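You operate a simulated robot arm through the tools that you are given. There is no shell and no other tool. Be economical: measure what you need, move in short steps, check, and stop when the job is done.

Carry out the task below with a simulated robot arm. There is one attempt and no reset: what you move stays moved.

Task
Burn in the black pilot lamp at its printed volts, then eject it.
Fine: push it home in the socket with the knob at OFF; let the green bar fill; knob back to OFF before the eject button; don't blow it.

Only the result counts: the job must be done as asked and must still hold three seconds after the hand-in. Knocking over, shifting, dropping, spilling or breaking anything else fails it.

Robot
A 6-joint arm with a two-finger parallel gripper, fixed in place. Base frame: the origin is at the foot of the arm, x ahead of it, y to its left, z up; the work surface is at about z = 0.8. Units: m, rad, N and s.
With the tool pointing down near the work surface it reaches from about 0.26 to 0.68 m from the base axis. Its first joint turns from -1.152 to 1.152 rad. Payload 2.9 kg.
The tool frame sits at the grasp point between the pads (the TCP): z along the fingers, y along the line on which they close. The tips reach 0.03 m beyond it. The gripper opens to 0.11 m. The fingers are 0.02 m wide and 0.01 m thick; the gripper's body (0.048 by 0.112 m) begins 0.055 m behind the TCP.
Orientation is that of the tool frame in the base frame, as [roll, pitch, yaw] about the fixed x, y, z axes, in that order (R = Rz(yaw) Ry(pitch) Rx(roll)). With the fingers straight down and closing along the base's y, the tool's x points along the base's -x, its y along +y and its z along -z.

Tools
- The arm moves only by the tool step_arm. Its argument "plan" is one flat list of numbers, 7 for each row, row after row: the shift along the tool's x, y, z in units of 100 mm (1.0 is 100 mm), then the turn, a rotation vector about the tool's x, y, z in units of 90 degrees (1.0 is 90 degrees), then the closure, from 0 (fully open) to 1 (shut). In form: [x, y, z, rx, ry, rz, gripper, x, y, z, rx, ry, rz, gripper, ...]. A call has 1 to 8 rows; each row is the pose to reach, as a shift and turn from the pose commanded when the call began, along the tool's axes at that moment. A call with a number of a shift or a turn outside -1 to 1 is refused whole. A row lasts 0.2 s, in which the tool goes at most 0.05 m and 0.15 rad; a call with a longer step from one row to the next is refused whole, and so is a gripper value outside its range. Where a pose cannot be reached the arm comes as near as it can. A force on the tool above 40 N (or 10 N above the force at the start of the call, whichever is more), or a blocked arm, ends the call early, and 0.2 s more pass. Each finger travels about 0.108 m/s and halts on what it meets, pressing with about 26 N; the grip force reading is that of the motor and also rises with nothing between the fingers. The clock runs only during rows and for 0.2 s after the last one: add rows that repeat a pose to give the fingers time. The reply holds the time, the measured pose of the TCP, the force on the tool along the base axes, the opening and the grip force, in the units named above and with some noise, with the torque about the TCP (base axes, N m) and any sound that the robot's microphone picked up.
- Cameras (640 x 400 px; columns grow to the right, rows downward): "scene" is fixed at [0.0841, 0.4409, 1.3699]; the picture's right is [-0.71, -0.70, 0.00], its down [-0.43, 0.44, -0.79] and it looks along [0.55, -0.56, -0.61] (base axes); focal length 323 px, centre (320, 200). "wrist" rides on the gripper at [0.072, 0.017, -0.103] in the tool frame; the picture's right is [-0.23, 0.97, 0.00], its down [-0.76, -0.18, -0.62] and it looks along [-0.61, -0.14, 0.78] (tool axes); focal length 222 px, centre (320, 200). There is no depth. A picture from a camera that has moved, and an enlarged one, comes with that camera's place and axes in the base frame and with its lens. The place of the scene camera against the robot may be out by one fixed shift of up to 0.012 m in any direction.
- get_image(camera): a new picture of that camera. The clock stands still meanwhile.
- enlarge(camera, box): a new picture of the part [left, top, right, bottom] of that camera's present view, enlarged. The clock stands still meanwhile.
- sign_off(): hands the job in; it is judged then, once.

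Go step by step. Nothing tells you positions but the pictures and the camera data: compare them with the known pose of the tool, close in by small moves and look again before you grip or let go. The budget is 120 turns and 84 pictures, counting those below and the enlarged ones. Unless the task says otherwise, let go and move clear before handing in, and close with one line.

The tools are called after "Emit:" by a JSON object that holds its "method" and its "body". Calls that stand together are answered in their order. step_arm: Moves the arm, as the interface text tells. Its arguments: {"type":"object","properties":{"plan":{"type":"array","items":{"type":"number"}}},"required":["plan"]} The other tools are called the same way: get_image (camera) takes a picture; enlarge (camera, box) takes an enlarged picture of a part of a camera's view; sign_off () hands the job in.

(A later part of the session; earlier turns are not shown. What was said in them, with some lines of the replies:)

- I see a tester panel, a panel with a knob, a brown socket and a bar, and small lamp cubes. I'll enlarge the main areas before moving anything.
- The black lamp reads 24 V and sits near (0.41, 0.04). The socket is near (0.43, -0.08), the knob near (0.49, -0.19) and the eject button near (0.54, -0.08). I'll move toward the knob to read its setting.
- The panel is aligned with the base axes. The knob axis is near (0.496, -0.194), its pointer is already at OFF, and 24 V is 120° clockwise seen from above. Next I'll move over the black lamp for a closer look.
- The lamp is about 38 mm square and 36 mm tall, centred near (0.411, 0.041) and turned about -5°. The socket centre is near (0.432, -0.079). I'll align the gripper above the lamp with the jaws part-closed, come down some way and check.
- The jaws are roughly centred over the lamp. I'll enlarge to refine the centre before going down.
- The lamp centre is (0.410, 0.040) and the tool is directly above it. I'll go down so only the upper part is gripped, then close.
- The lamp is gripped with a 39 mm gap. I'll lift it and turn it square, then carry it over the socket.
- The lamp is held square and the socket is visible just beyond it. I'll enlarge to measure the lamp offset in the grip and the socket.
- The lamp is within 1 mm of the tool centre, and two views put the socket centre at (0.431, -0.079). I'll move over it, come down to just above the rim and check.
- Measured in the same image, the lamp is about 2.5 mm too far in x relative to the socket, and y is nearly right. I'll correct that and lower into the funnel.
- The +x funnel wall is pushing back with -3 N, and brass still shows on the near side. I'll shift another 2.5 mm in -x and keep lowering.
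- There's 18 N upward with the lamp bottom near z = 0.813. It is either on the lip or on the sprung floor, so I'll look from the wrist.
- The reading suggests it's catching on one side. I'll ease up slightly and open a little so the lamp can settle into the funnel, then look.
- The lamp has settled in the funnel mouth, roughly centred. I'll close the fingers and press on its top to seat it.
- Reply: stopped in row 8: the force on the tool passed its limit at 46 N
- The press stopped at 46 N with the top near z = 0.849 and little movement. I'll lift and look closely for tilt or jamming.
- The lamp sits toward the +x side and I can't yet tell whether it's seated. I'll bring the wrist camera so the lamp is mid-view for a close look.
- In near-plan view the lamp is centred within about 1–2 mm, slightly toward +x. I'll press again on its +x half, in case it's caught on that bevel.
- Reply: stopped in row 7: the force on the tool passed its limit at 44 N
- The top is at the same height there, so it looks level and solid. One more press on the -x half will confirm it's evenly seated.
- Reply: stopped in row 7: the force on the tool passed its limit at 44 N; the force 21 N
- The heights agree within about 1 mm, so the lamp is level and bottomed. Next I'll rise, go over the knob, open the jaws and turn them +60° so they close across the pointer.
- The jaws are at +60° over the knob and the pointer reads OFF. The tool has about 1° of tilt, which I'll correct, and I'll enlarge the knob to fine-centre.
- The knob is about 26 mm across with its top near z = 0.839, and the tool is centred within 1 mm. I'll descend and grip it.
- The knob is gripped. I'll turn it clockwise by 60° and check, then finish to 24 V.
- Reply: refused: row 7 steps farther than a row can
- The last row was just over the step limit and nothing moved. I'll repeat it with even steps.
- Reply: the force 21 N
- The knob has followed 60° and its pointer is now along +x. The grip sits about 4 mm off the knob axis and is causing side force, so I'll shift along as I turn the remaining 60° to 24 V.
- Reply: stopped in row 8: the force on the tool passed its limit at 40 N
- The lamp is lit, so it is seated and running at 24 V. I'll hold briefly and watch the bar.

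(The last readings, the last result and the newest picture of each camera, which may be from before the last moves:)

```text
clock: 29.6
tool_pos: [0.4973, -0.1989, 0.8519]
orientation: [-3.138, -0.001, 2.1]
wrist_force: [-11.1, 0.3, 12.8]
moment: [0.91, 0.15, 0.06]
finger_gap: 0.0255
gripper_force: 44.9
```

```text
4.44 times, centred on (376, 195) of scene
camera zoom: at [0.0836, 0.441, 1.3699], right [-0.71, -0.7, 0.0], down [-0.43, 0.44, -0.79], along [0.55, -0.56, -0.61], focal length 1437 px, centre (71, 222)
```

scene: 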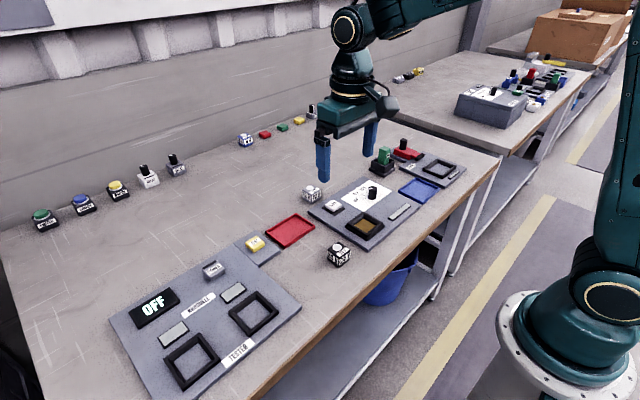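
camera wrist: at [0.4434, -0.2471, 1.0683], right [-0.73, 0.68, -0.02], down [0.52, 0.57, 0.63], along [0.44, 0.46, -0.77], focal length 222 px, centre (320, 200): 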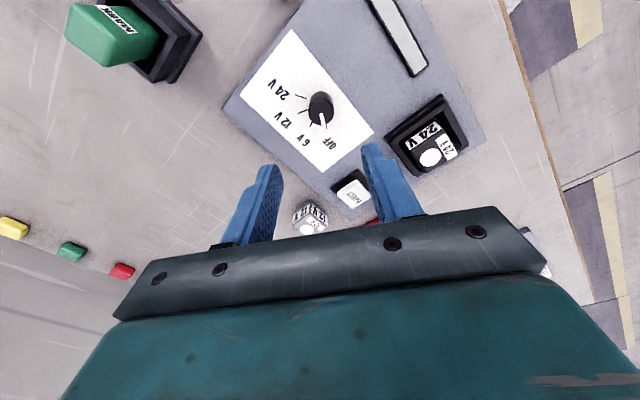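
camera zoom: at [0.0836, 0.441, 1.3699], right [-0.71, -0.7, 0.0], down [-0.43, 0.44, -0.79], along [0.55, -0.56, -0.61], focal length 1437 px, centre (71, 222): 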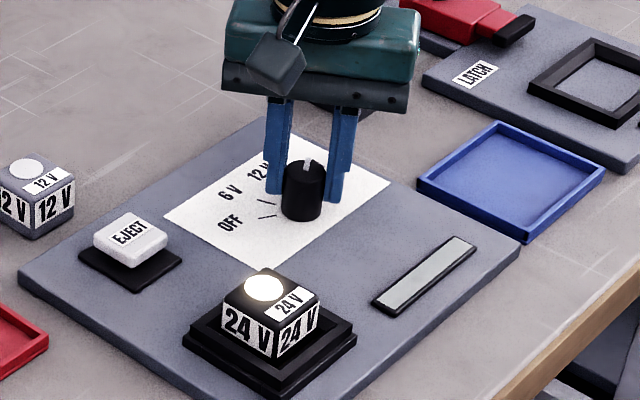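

The lamp is brighter but the bar shows nothing obvious yet. I'll wait a little more and zoom in on the bar.

Emit:
{"method": "step_arm", "body": {"plan": [0, 0, 0, 0, 0, 0, 0.9, 0, 0, 0, 0, 0, 0, 0.9, 0, 0, 0, 0, 0, 0, 0.9, 0, 0, 0, 0, 0, 0, 0.9]}}

Emit:
{"method": "enlarge", "body": {"camera": "scene", "box": [350, 180, 414, 230]}}

```text
clock: 30.6
tool_pos: [0.4972, -0.1989, 0.8521]
orientation: [-3.138, -0.002, 2.099]
wrist_force: [-14.9, 1.3, 15.1]
moment: [0.46, -0.01, 0.09]
finger_gap: 0.0256
gripper_force: 45.3
```

```text
8.00 times, centred on (382, 205) of scene
camera zoom: at [0.0835, 0.4411, 1.3699], right [-0.71, -0.7, 0.0], down [-0.43, 0.44, -0.79], along [0.55, -0.56, -0.61], focal length 2587 px, centre (-176, 160)
```

zoom: 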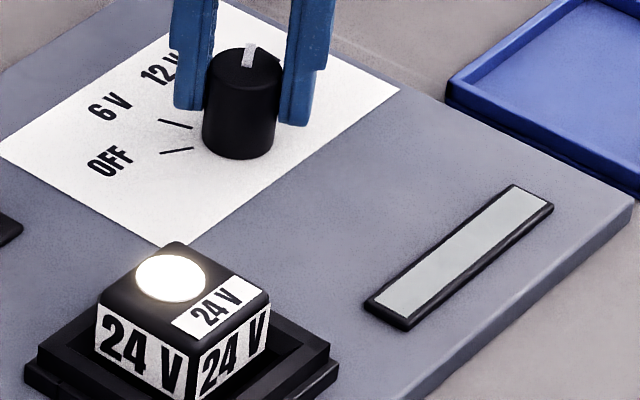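

The lamp is fully bright but the bar is still empty. I'll wait a bit more and compare the pointer against the 24 V mark.

Emit:
{"method": "step_arm", "body": {"plan": [0, 0, 0, 0, 0, 0, 0.9, 0, 0, 0, 0, 0, 0, 0.9, 0, 0, 0, 0, 0, 0, 0.9, 0, 0, 0, 0, 0, 0, 0.9, 0, 0, 0, 0, 0, 0, 0.9, 0, 0, 0, 0, 0, 0, 0.9]}}

Emit:
{"method": "enlarge", "body": {"camera": "scene", "box": [350, 170, 414, 220]}}

Emit:
{"method": "enlarge", "body": {"camera": "wrist", "box": [200, 80, 440, 230]}}

```text
clock: 32.0
tool_pos: [0.4968, -0.1987, 0.852]
orientation: [-3.14, -0.002, 2.1]
wrist_force: [-14.8, 0.7, 15.8]
moment: [0.36, -0.07, 0.1]
finger_gap: 0.0254
gripper_force: 45.1
```

```text
8.00 times, centred on (382, 195) of scene
camera zoom: at [0.0834, 0.441, 1.3699], right [-0.71, -0.7, 0.0], down [-0.43, 0.44, -0.79], along [0.55, -0.56, -0.61], focal length 2587 px, centre (-176, 240)
```

zoom: 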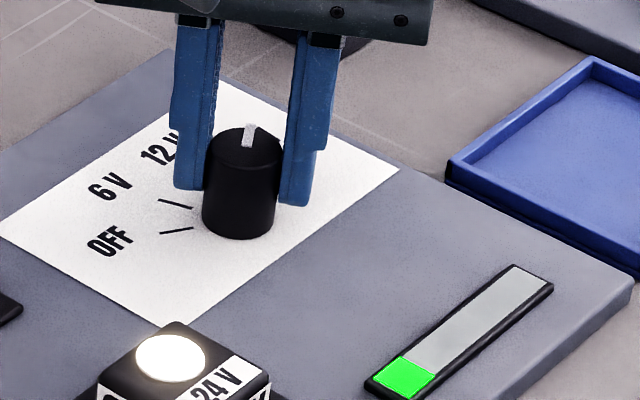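

```text
2.67 times, centred on (320, 155) of wrist
camera zoom: at [0.4763, -0.1281, 0.9536], right [0.96, 0.29, 0.0], down [0.23, -0.75, 0.62], along [0.18, -0.6, -0.78], focal length 592 px, centre (320, 320)
```

zoom: 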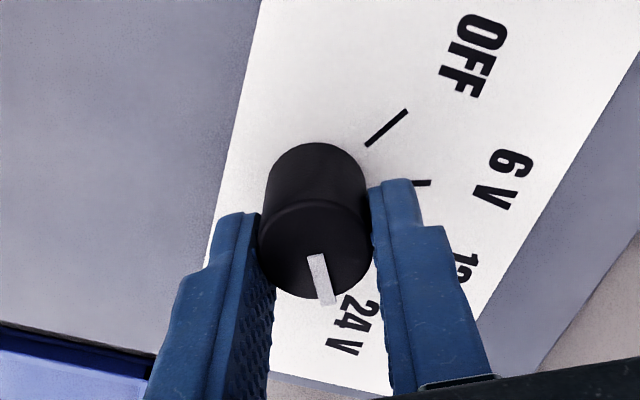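

The bar has begun to fill, with about a quarter green. I'll keep holding and watching.

Emit:
{"method": "step_arm", "body": {"plan": [0, 0, 0, 0, 0, 0, 0.9, 0, 0, 0, 0, 0, 0, 0.9, 0, 0, 0, 0, 0, 0, 0.9, 0, 0, 0, 0, 0, 0, 0.9, 0, 0, 0, 0, 0, 0, 0.9, 0, 0, 0, 0, 0, 0, 0.9, 0, 0, 0, 0, 0, 0, 0.9, 0, 0, 0, 0, 0, 0, 0.9]}}

Emit:
{"method": "enlarge", "body": {"camera": "scene", "box": [350, 180, 414, 230]}}

```text
clock: 33.8
tool_pos: [0.498, -0.1994, 0.8532]
orientation: [-3.138, -0.002, 2.1]
wrist_force: [-15.2, -0.4, 14.5]
moment: [0.37, -0.05, 0.07]
finger_gap: 0.0255
gripper_force: 45.1
```

```text
8.00 times, centred on (382, 205) of scene
camera zoom: at [0.0835, 0.441, 1.37], right [-0.71, -0.7, 0.0], down [-0.43, 0.44, -0.79], along [0.55, -0.56, -0.61], focal length 2587 px, centre (-176, 160)
```

zoom: 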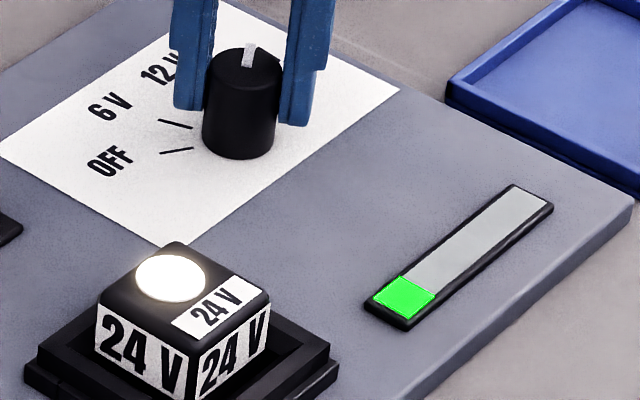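

One block of about a quarter is still lit, so it fills in steps. I'll hold on for two more intervals.

Emit:
{"method": "step_arm", "body": {"plan": [0, 0, 0, 0, 0, 0, 0.9, 0, 0, 0, 0, 0, 0, 0.9, 0, 0, 0, 0, 0, 0, 0.9, 0, 0, 0, 0, 0, 0, 0.9, 0, 0, 0, 0, 0, 0, 0.9, 0, 0, 0, 0, 0, 0, 0.9, 0, 0, 0, 0, 0, 0, 0.9, 0, 0, 0, 0, 0, 0, 0.9]}}

Emit:
{"method": "step_arm", "body": {"plan": [0, 0, 0, 0, 0, 0, 0.9, 0, 0, 0, 0, 0, 0, 0.9, 0, 0, 0, 0, 0, 0, 0.9, 0, 0, 0, 0, 0, 0, 0.9, 0, 0, 0, 0, 0, 0, 0.9, 0, 0, 0, 0, 0, 0, 0.9, 0, 0, 0, 0, 0, 0, 0.9, 0, 0, 0, 0, 0, 0, 0.9]}}

Emit:
{"method": "enlarge", "body": {"camera": "scene", "box": [350, 180, 414, 230]}}

```text
clock: 35.6
tool_pos: [0.497, -0.1993, 0.8528]
orientation: [-3.138, -0.002, 2.101]
wrist_force: [-14.6, -0.5, 13.3]
moment: [0.26, -0.09, 0.05]
finger_gap: 0.0255
gripper_force: 45.0
```

```text
clock: 37.4
tool_pos: [0.4975, -0.1986, 0.8529]
orientation: [-3.137, -0.001, 2.099]
wrist_force: [-16.6, -2.0, 11.1]
moment: [0.29, -0.12, 0.08]
finger_gap: 0.0255
gripper_force: 45.1
```

```text
8.00 times, centred on (382, 205) of scene
camera zoom: at [0.0835, 0.441, 1.37], right [-0.71, -0.7, 0.0], down [-0.43, 0.44, -0.79], along [0.55, -0.56, -0.61], focal length 2587 px, centre (-176, 160)
```

zoom: 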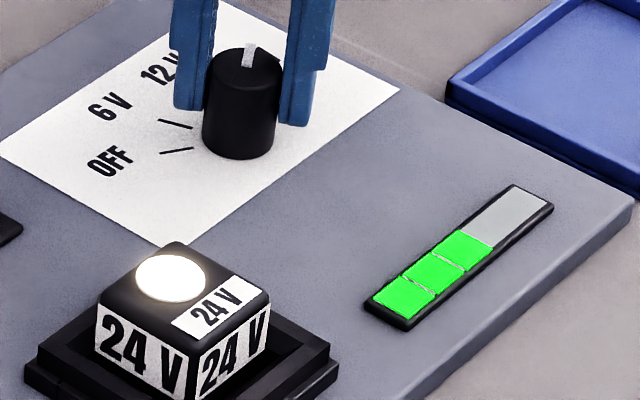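

Three of four blocks are lit. I'll hold for one more interval.

Emit:
{"method": "step_arm", "body": {"plan": [0, 0, 0, 0, 0, 0, 0.9, 0, 0, 0, 0, 0, 0, 0.9, 0, 0, 0, 0, 0, 0, 0.9, 0, 0, 0, 0, 0, 0, 0.9, 0, 0, 0, 0, 0, 0, 0.9, 0, 0, 0, 0, 0, 0, 0.9, 0, 0, 0, 0, 0, 0, 0.9, 0, 0, 0, 0, 0, 0, 0.9]}}

Emit:
{"method": "enlarge", "body": {"camera": "scene", "box": [350, 180, 414, 230]}}

```text
clock: 39.2
tool_pos: [0.4976, -0.1985, 0.852]
orientation: [-3.137, -0.001, 2.102]
wrist_force: [-15.1, -1.8, 10.2]
moment: [0.29, -0.09, 0.09]
finger_gap: 0.0254
gripper_force: 45.1
```

```text
8.00 times, centred on (382, 205) of scene
camera zoom: at [0.0835, 0.4409, 1.37], right [-0.71, -0.7, 0.0], down [-0.43, 0.44, -0.79], along [0.55, -0.56, -0.61], focal length 2587 px, centre (-176, 160)
```

zoom: 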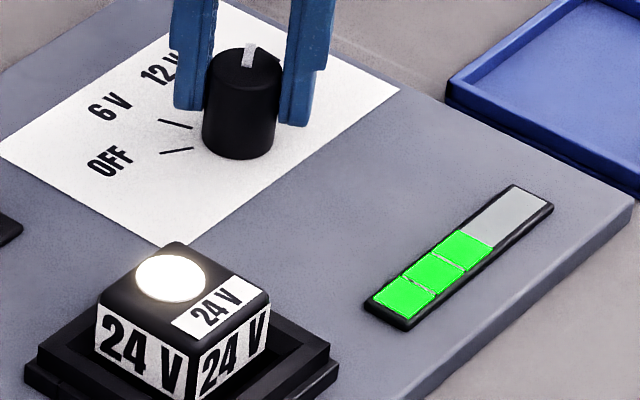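

It's still at three blocks, so I'll hold a bit longer.

Emit:
{"method": "step_arm", "body": {"plan": [0, 0, 0, 0, 0, 0, 0.9, 0, 0, 0, 0, 0, 0, 0.9, 0, 0, 0, 0, 0, 0, 0.9, 0, 0, 0, 0, 0, 0, 0.9, 0, 0, 0, 0, 0, 0, 0.9, 0, 0, 0, 0, 0, 0, 0.9]}}

Emit:
{"method": "enlarge", "body": {"camera": "scene", "box": [350, 180, 414, 230]}}

```text
clock: 40.6
tool_pos: [0.4969, -0.1983, 0.8519]
orientation: [-3.137, -0.003, 2.098]
wrist_force: [-16.5, -1.7, 8.7]
moment: [0.29, -0.12, 0.06]
finger_gap: 0.0255
gripper_force: 45.0
```

```text
8.00 times, centred on (382, 205) of scene
camera zoom: at [0.0835, 0.4409, 1.37], right [-0.71, -0.7, 0.0], down [-0.43, 0.44, -0.79], along [0.55, -0.56, -0.61], focal length 2587 px, centre (-176, 160)
```

zoom: 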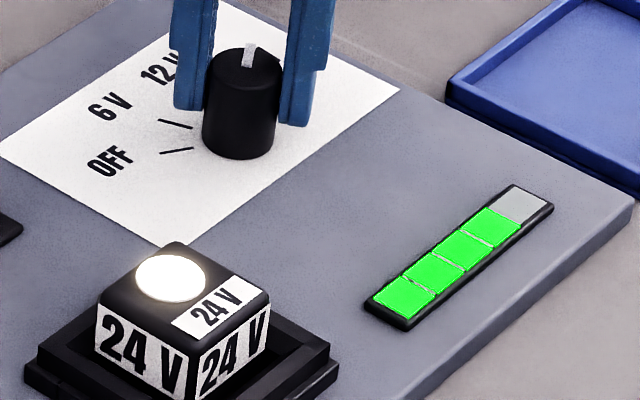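

Four blocks are lit and one of the five remains, at about 2.8 s per block. I'll hold for another interval.

Emit:
{"method": "step_arm", "body": {"plan": [0, 0, 0, 0, 0, 0, 0.9, 0, 0, 0, 0, 0, 0, 0.9, 0, 0, 0, 0, 0, 0, 0.9, 0, 0, 0, 0, 0, 0, 0.9, 0, 0, 0, 0, 0, 0, 0.9, 0, 0, 0, 0, 0, 0, 0.9, 0, 0, 0, 0, 0, 0, 0.9, 0, 0, 0, 0, 0, 0, 0.9]}}

Emit:
{"method": "step_arm", "body": {"plan": [0, 0, 0, 0, 0, 0, 0.9, 0, 0, 0, 0, 0, 0, 0.9, 0, 0, 0, 0, 0, 0, 0.9, 0, 0, 0, 0, 0, 0, 0.9]}}

Emit:
{"method": "enlarge", "body": {"camera": "scene", "box": [350, 180, 414, 230]}}

```text
clock: 42.4
tool_pos: [0.4979, -0.199, 0.8523]
orientation: [-3.14, -0.002, 2.099]
wrist_force: [-16.0, -2.8, 7.7]
moment: [0.24, -0.14, 0.06]
finger_gap: 0.0253
gripper_force: 44.5
```

```text
clock: 43.4
tool_pos: [0.4974, -0.2004, 0.8524]
orientation: [-3.138, -0.002, 2.1]
wrist_force: [-16.0, -3.2, 6.1]
moment: [0.24, -0.16, 0.12]
finger_gap: 0.0256
gripper_force: 45.0
```

```text
8.00 times, centred on (382, 205) of scene
camera zoom: at [0.0836, 0.4409, 1.37], right [-0.71, -0.7, 0.0], down [-0.43, 0.44, -0.79], along [0.55, -0.56, -0.61], focal length 2587 px, centre (-176, 160)
```

zoom: 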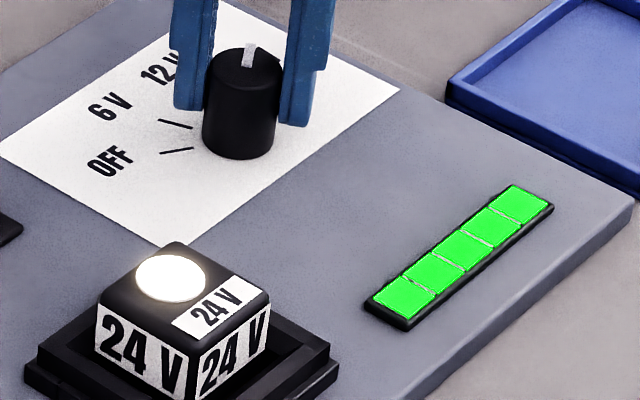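

The bar is full with all five blocks lit. Now I'll turn the knob back, the first 60° anticlockwise toward OFF.

Emit:
{"method": "step_arm", "body": {"plan": [0, 0.004, 0, 0, 0, -0.08, 0.9, 0.002, 0.01, 0, 0, 0, -0.17, 0.9, 0.005, 0.015, 0, 0, 0, -0.26, 0.9, 0.008, 0.02, 0, 0, 0, -0.35, 0.9, 0.012, 0.025, 0, 0, 0, -0.44, 0.9, 0.015, 0.03, 0, 0, 0, -0.53, 0.9, 0.018, 0.033, 0, 0, 0, -0.61, 0.9, 0.02, 0.035, 0, 0, 0, -0.667, 0.9]}}

```text
clock: 45.2
tool_pos: [0.4997, -0.1945, 0.8519]
orientation: [-3.141, -0.001, -3.134]
wrist_force: [-1.4, -2.0, 4.4]
moment: [0.49, 0.06, -0.01]
finger_gap: 0.0255
gripper_force: 44.7
```

The first half went smoothly with low forces. I'll complete the turn to OFF.

Emit:
{"method": "step_arm", "body": {"plan": [0, 0.006, 0, 0, 0, -0.08, 0.9, 0.002, 0.012, 0, 0, 0, -0.17, 0.9, 0.004, 0.018, 0, 0, 0, -0.26, 0.9, 0.007, 0.024, 0, 0, 0, -0.35, 0.9, 0.01, 0.03, 0, 0, 0, -0.44, 0.9, 0.013, 0.035, 0, 0, 0, -0.53, 0.9, 0.016, 0.04, 0, 0, 0, -0.61, 0.9, 0.019, 0.043, 0, 0, 0, -0.667, 0.9]}}

Emit:
{"method": "enlarge", "body": {"camera": "scene", "box": [330, 160, 426, 235]}}

Emit:
{"method": "enlarge", "body": {"camera": "wrist", "box": [240, 100, 400, 200]}}

```text
clock: 47.0
tool_pos: [0.4975, -0.1907, 0.851]
orientation: [3.137, -0.001, -2.086]
wrist_force: [-2.7, 6.2, -3.0]
moment: [-0.55, -0.22, -0.5]
finger_gap: 0.026
gripper_force: 45.7
```

```text
5.33 times, centred on (378, 198) of scene
camera zoom: at [0.084, 0.4411, 1.3699], right [-0.71, -0.7, 0.0], down [-0.43, 0.44, -0.79], along [0.55, -0.56, -0.61], focal length 1725 px, centre (11, 213)
```

zoom: 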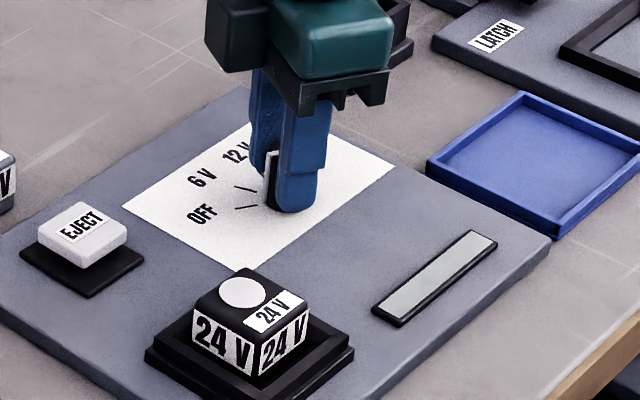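

```text
4.00 times, centred on (320, 150) of wrist
camera zoom: at [0.4479, -0.2456, 0.9536], right [-0.73, 0.68, 0.0], down [0.53, 0.57, 0.62], along [0.42, 0.46, -0.78], focal length 888 px, centre (320, 400)
```

zoom: 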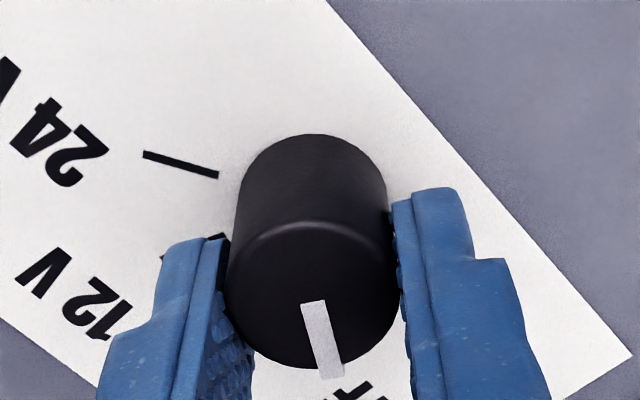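

The knob is against its stop at OFF and the lamp and bar are dark. I'll let go of the knob, rise and check it stays at OFF.

Emit:
{"method": "step_arm", "body": {"plan": [0, 0, 0, 0, 0, 0, 0.5, 0, 0, 0, 0, 0, 0, 0.5, 0, 0, 0, 0, 0, 0, 0.5, 0, 0, -0.4, 0, 0, 0, 0.5, 0, 0, -0.8, 0, 0, 0, 0.5, 0, 0, -0.8, 0, 0, 0, 0.5]}}

Emit:
{"method": "enlarge", "body": {"camera": "wrist", "box": [240, 60, 400, 160]}}

Emit:
{"method": "step_arm", "body": {"plan": [0, 0, 0, 0, 0, 0.08, 0.5, 0, 0, 0, 0, 0, 0.17, 0.5, 0, 0, 0, 0, 0, 0.26, 0.7, 0, 0, 0, 0, 0, 0.35, 1, 0, 0, 0, 0, 0, 0.44, 1, 0, 0, 0, 0, 0, 0.53, 1, 0, 0, 0, 0, 0, 0.61, 1, 0, 0, 0, 0, 0, 0.667, 1]}}

```text
clock: 48.4
tool_pos: [0.4999, -0.1915, 0.9327]
orientation: [3.14, -0.001, -2.088]
wrist_force: [0.2, 0.2, 0.1]
moment: [0.01, -0.01, 0.0]
finger_gap: 0.055
gripper_force: 0.1
```

```text
4.00 times, centred on (320, 110) of wrist
camera zoom: at [0.4503, -0.2471, 1.0335], right [-0.73, 0.68, 0.0], down [0.53, 0.57, 0.62], along [0.42, 0.46, -0.78], focal length 888 px, centre (320, 560)
```

zoom: 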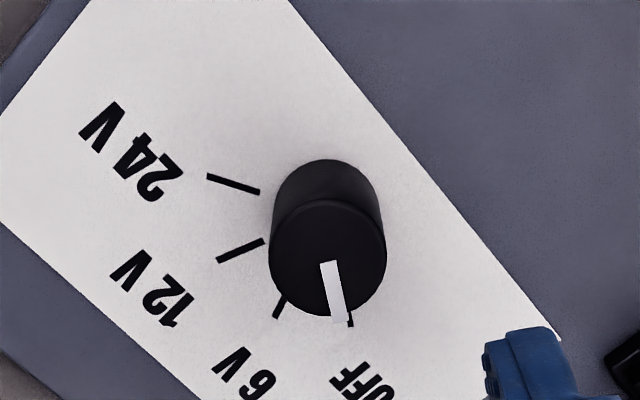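

```text
clock: 50.2
tool_pos: [0.4996, -0.192, 0.9321]
orientation: [3.141, -0.004, -3.138]
wrist_force: [-0.5, -0.5, 0.1]
moment: [-0.01, -0.02, -0.02]
finger_gap: 0.0
gripper_force: 26.4
```

The knob stays at OFF. With the fingers closed I'll move toward the eject button and measure it.

Emit:
{"method": "step_arm", "body": {"plan": [-0.1, 0.33, 0, 0, 0, 0, 1, -0.2, 0.66, 0, 0, 0, 0, 1, -0.4, 1.0, 0, 0, 0, 0, 1, -0.4, 1.0, 0, 0, 0, 0, 1]}}

Emit:
{"method": "enlarge", "body": {"camera": "wrist", "box": [240, 60, 400, 160]}}

Emit:
{"method": "enlarge", "body": {"camera": "scene", "box": [310, 160, 406, 235]}}

```text
clock: 51.2
tool_pos: [0.5382, -0.0926, 0.9331]
orientation: [-3.141, -0.004, -3.137]
wrist_force: [0.0, -0.5, -0.1]
moment: [0.05, 0.01, 0.01]
finger_gap: 0.0
gripper_force: 25.6
```

```text
4.00 times, centred on (320, 110) of wrist
camera zoom: at [0.4667, -0.0766, 1.0347], right [0.22, 0.97, 0.0], down [0.76, -0.17, 0.62], along [0.61, -0.14, -0.78], focal length 888 px, centre (320, 560)
```

zoom: 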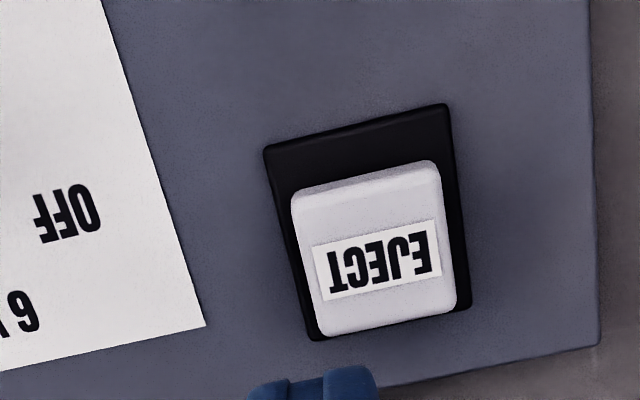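

```text
5.33 times, centred on (358, 198) of scene
camera zoom: at [0.084, 0.441, 1.3699], right [-0.71, -0.7, 0.0], down [-0.43, 0.44, -0.79], along [0.55, -0.56, -0.61], focal length 1725 px, centre (117, 213)
```

zoom: 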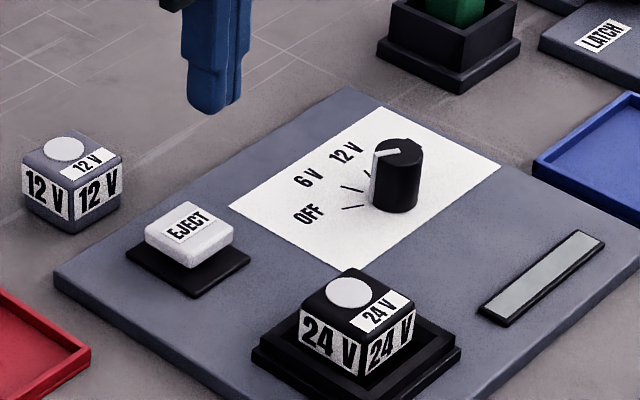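

The button is at about (0.544, -0.081). I'll centre over it and press down in small steps.

Emit:
{"method": "step_arm", "body": {"plan": [-0.05, 0.12, 0, 0, 0, 0, 1, -0.05, 0.12, 0.4, 0, 0, 0, 1, -0.05, 0.12, 0.66, 0, 0, 0, 1, -0.05, 0.12, 0.72, 0, 0, 0, 1, -0.05, 0.12, 0.76, 0, 0, 0, 1, -0.05, 0.12, 0.79, 0, 0, 0, 1, -0.05, 0.12, 0.81, 0, 0, 0, 1, -0.05, 0.12, 0.83, 0, 0, 0, 1]}}

Emit:
{"method": "enlarge", "body": {"camera": "scene", "box": [310, 160, 406, 235]}}

```text
clock: 52.9
tool_pos: [0.5444, -0.0786, 0.858]
orientation: [-3.139, 0.001, -3.137]
wrist_force: [-9.1, 0.4, 18.6]
moment: [0.04, 0.23, -0.01]
finger_gap: 0.0001
gripper_force: 26.1
stopped in row 8: the force on the tool passed its limit at 42 N (the readings are from after the stop); the commanded pose is now the measured one
```

```text
5.33 times, centred on (358, 198) of scene
camera zoom: at [0.0836, 0.441, 1.37], right [-0.71, -0.7, 0.0], down [-0.43, 0.44, -0.79], along [0.55, -0.56, -0.61], focal length 1725 px, centre (117, 213)
```

zoom: 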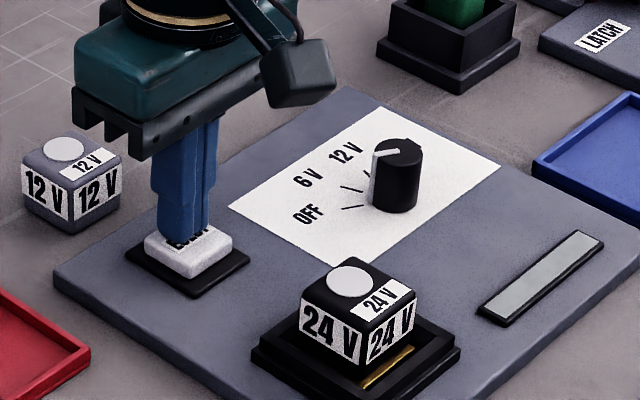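

The button went down and the lamp popped up, with brass visible under it. I'll release, retract clear and check that it stays up.

Emit:
{"method": "step_arm", "body": {"plan": [0, 0, -0.4, 0, 0, 0, 1, 0, 0, -0.8, 0, 0, 0, 1, 0, 0, -1.0, 0, 0, 0, 0.8, 0, 0, -1.0, 0, 0, 0, 0.5, 0, 0, -1.0, 0, 0, 0, 0.5, 0, 0, -1.0, 0, 0, 0, 0.5]}}

Emit:
{"method": "enlarge", "body": {"camera": "scene", "box": [310, 160, 406, 235]}}

Emit:
{"method": "get_image", "body": {"camera": "scene"}}

```text
clock: 54.2
tool_pos: [0.5443, -0.082, 0.9567]
orientation: [-3.141, 0.001, -3.136]
wrist_force: [-0.4, -0.3, 0.3]
moment: [-0.01, 0.0, -0.01]
finger_gap: 0.0549
gripper_force: 0.0
```

```text
5.33 times, centred on (358, 198) of scene
camera zoom: at [0.0841, 0.4409, 1.3699], right [-0.71, -0.7, 0.0], down [-0.43, 0.44, -0.79], along [0.55, -0.56, -0.61], focal length 1725 px, centre (117, 213)
```

zoom: 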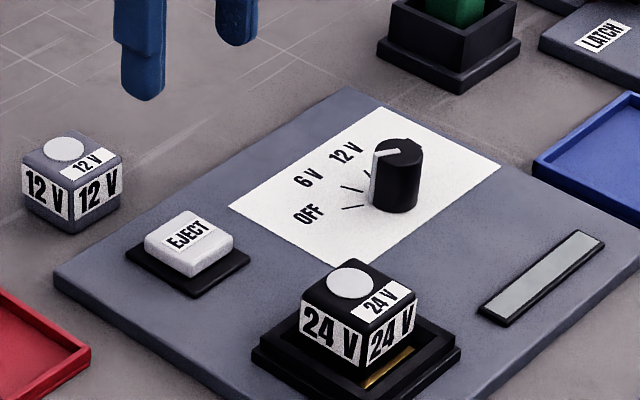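

```text
27 pictures are left
```

scene: 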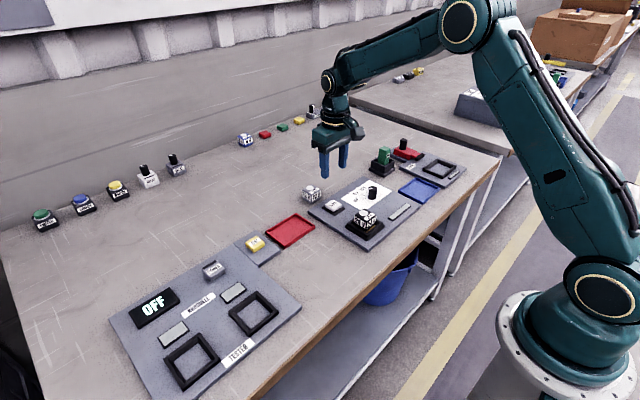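

The lamp stays popped up, the knob is at OFF, the arm is clear and nothing else has moved. I'm handing in.

Emit:
{"method": "sign_off", "body": {}}

```text
The job is handed in.
```

The black 24 V lamp was burned in at 24 V until the green bar was full, the knob was turned back to OFF, and the lamp was ejected without blowing; it now sits popped up in the socket.
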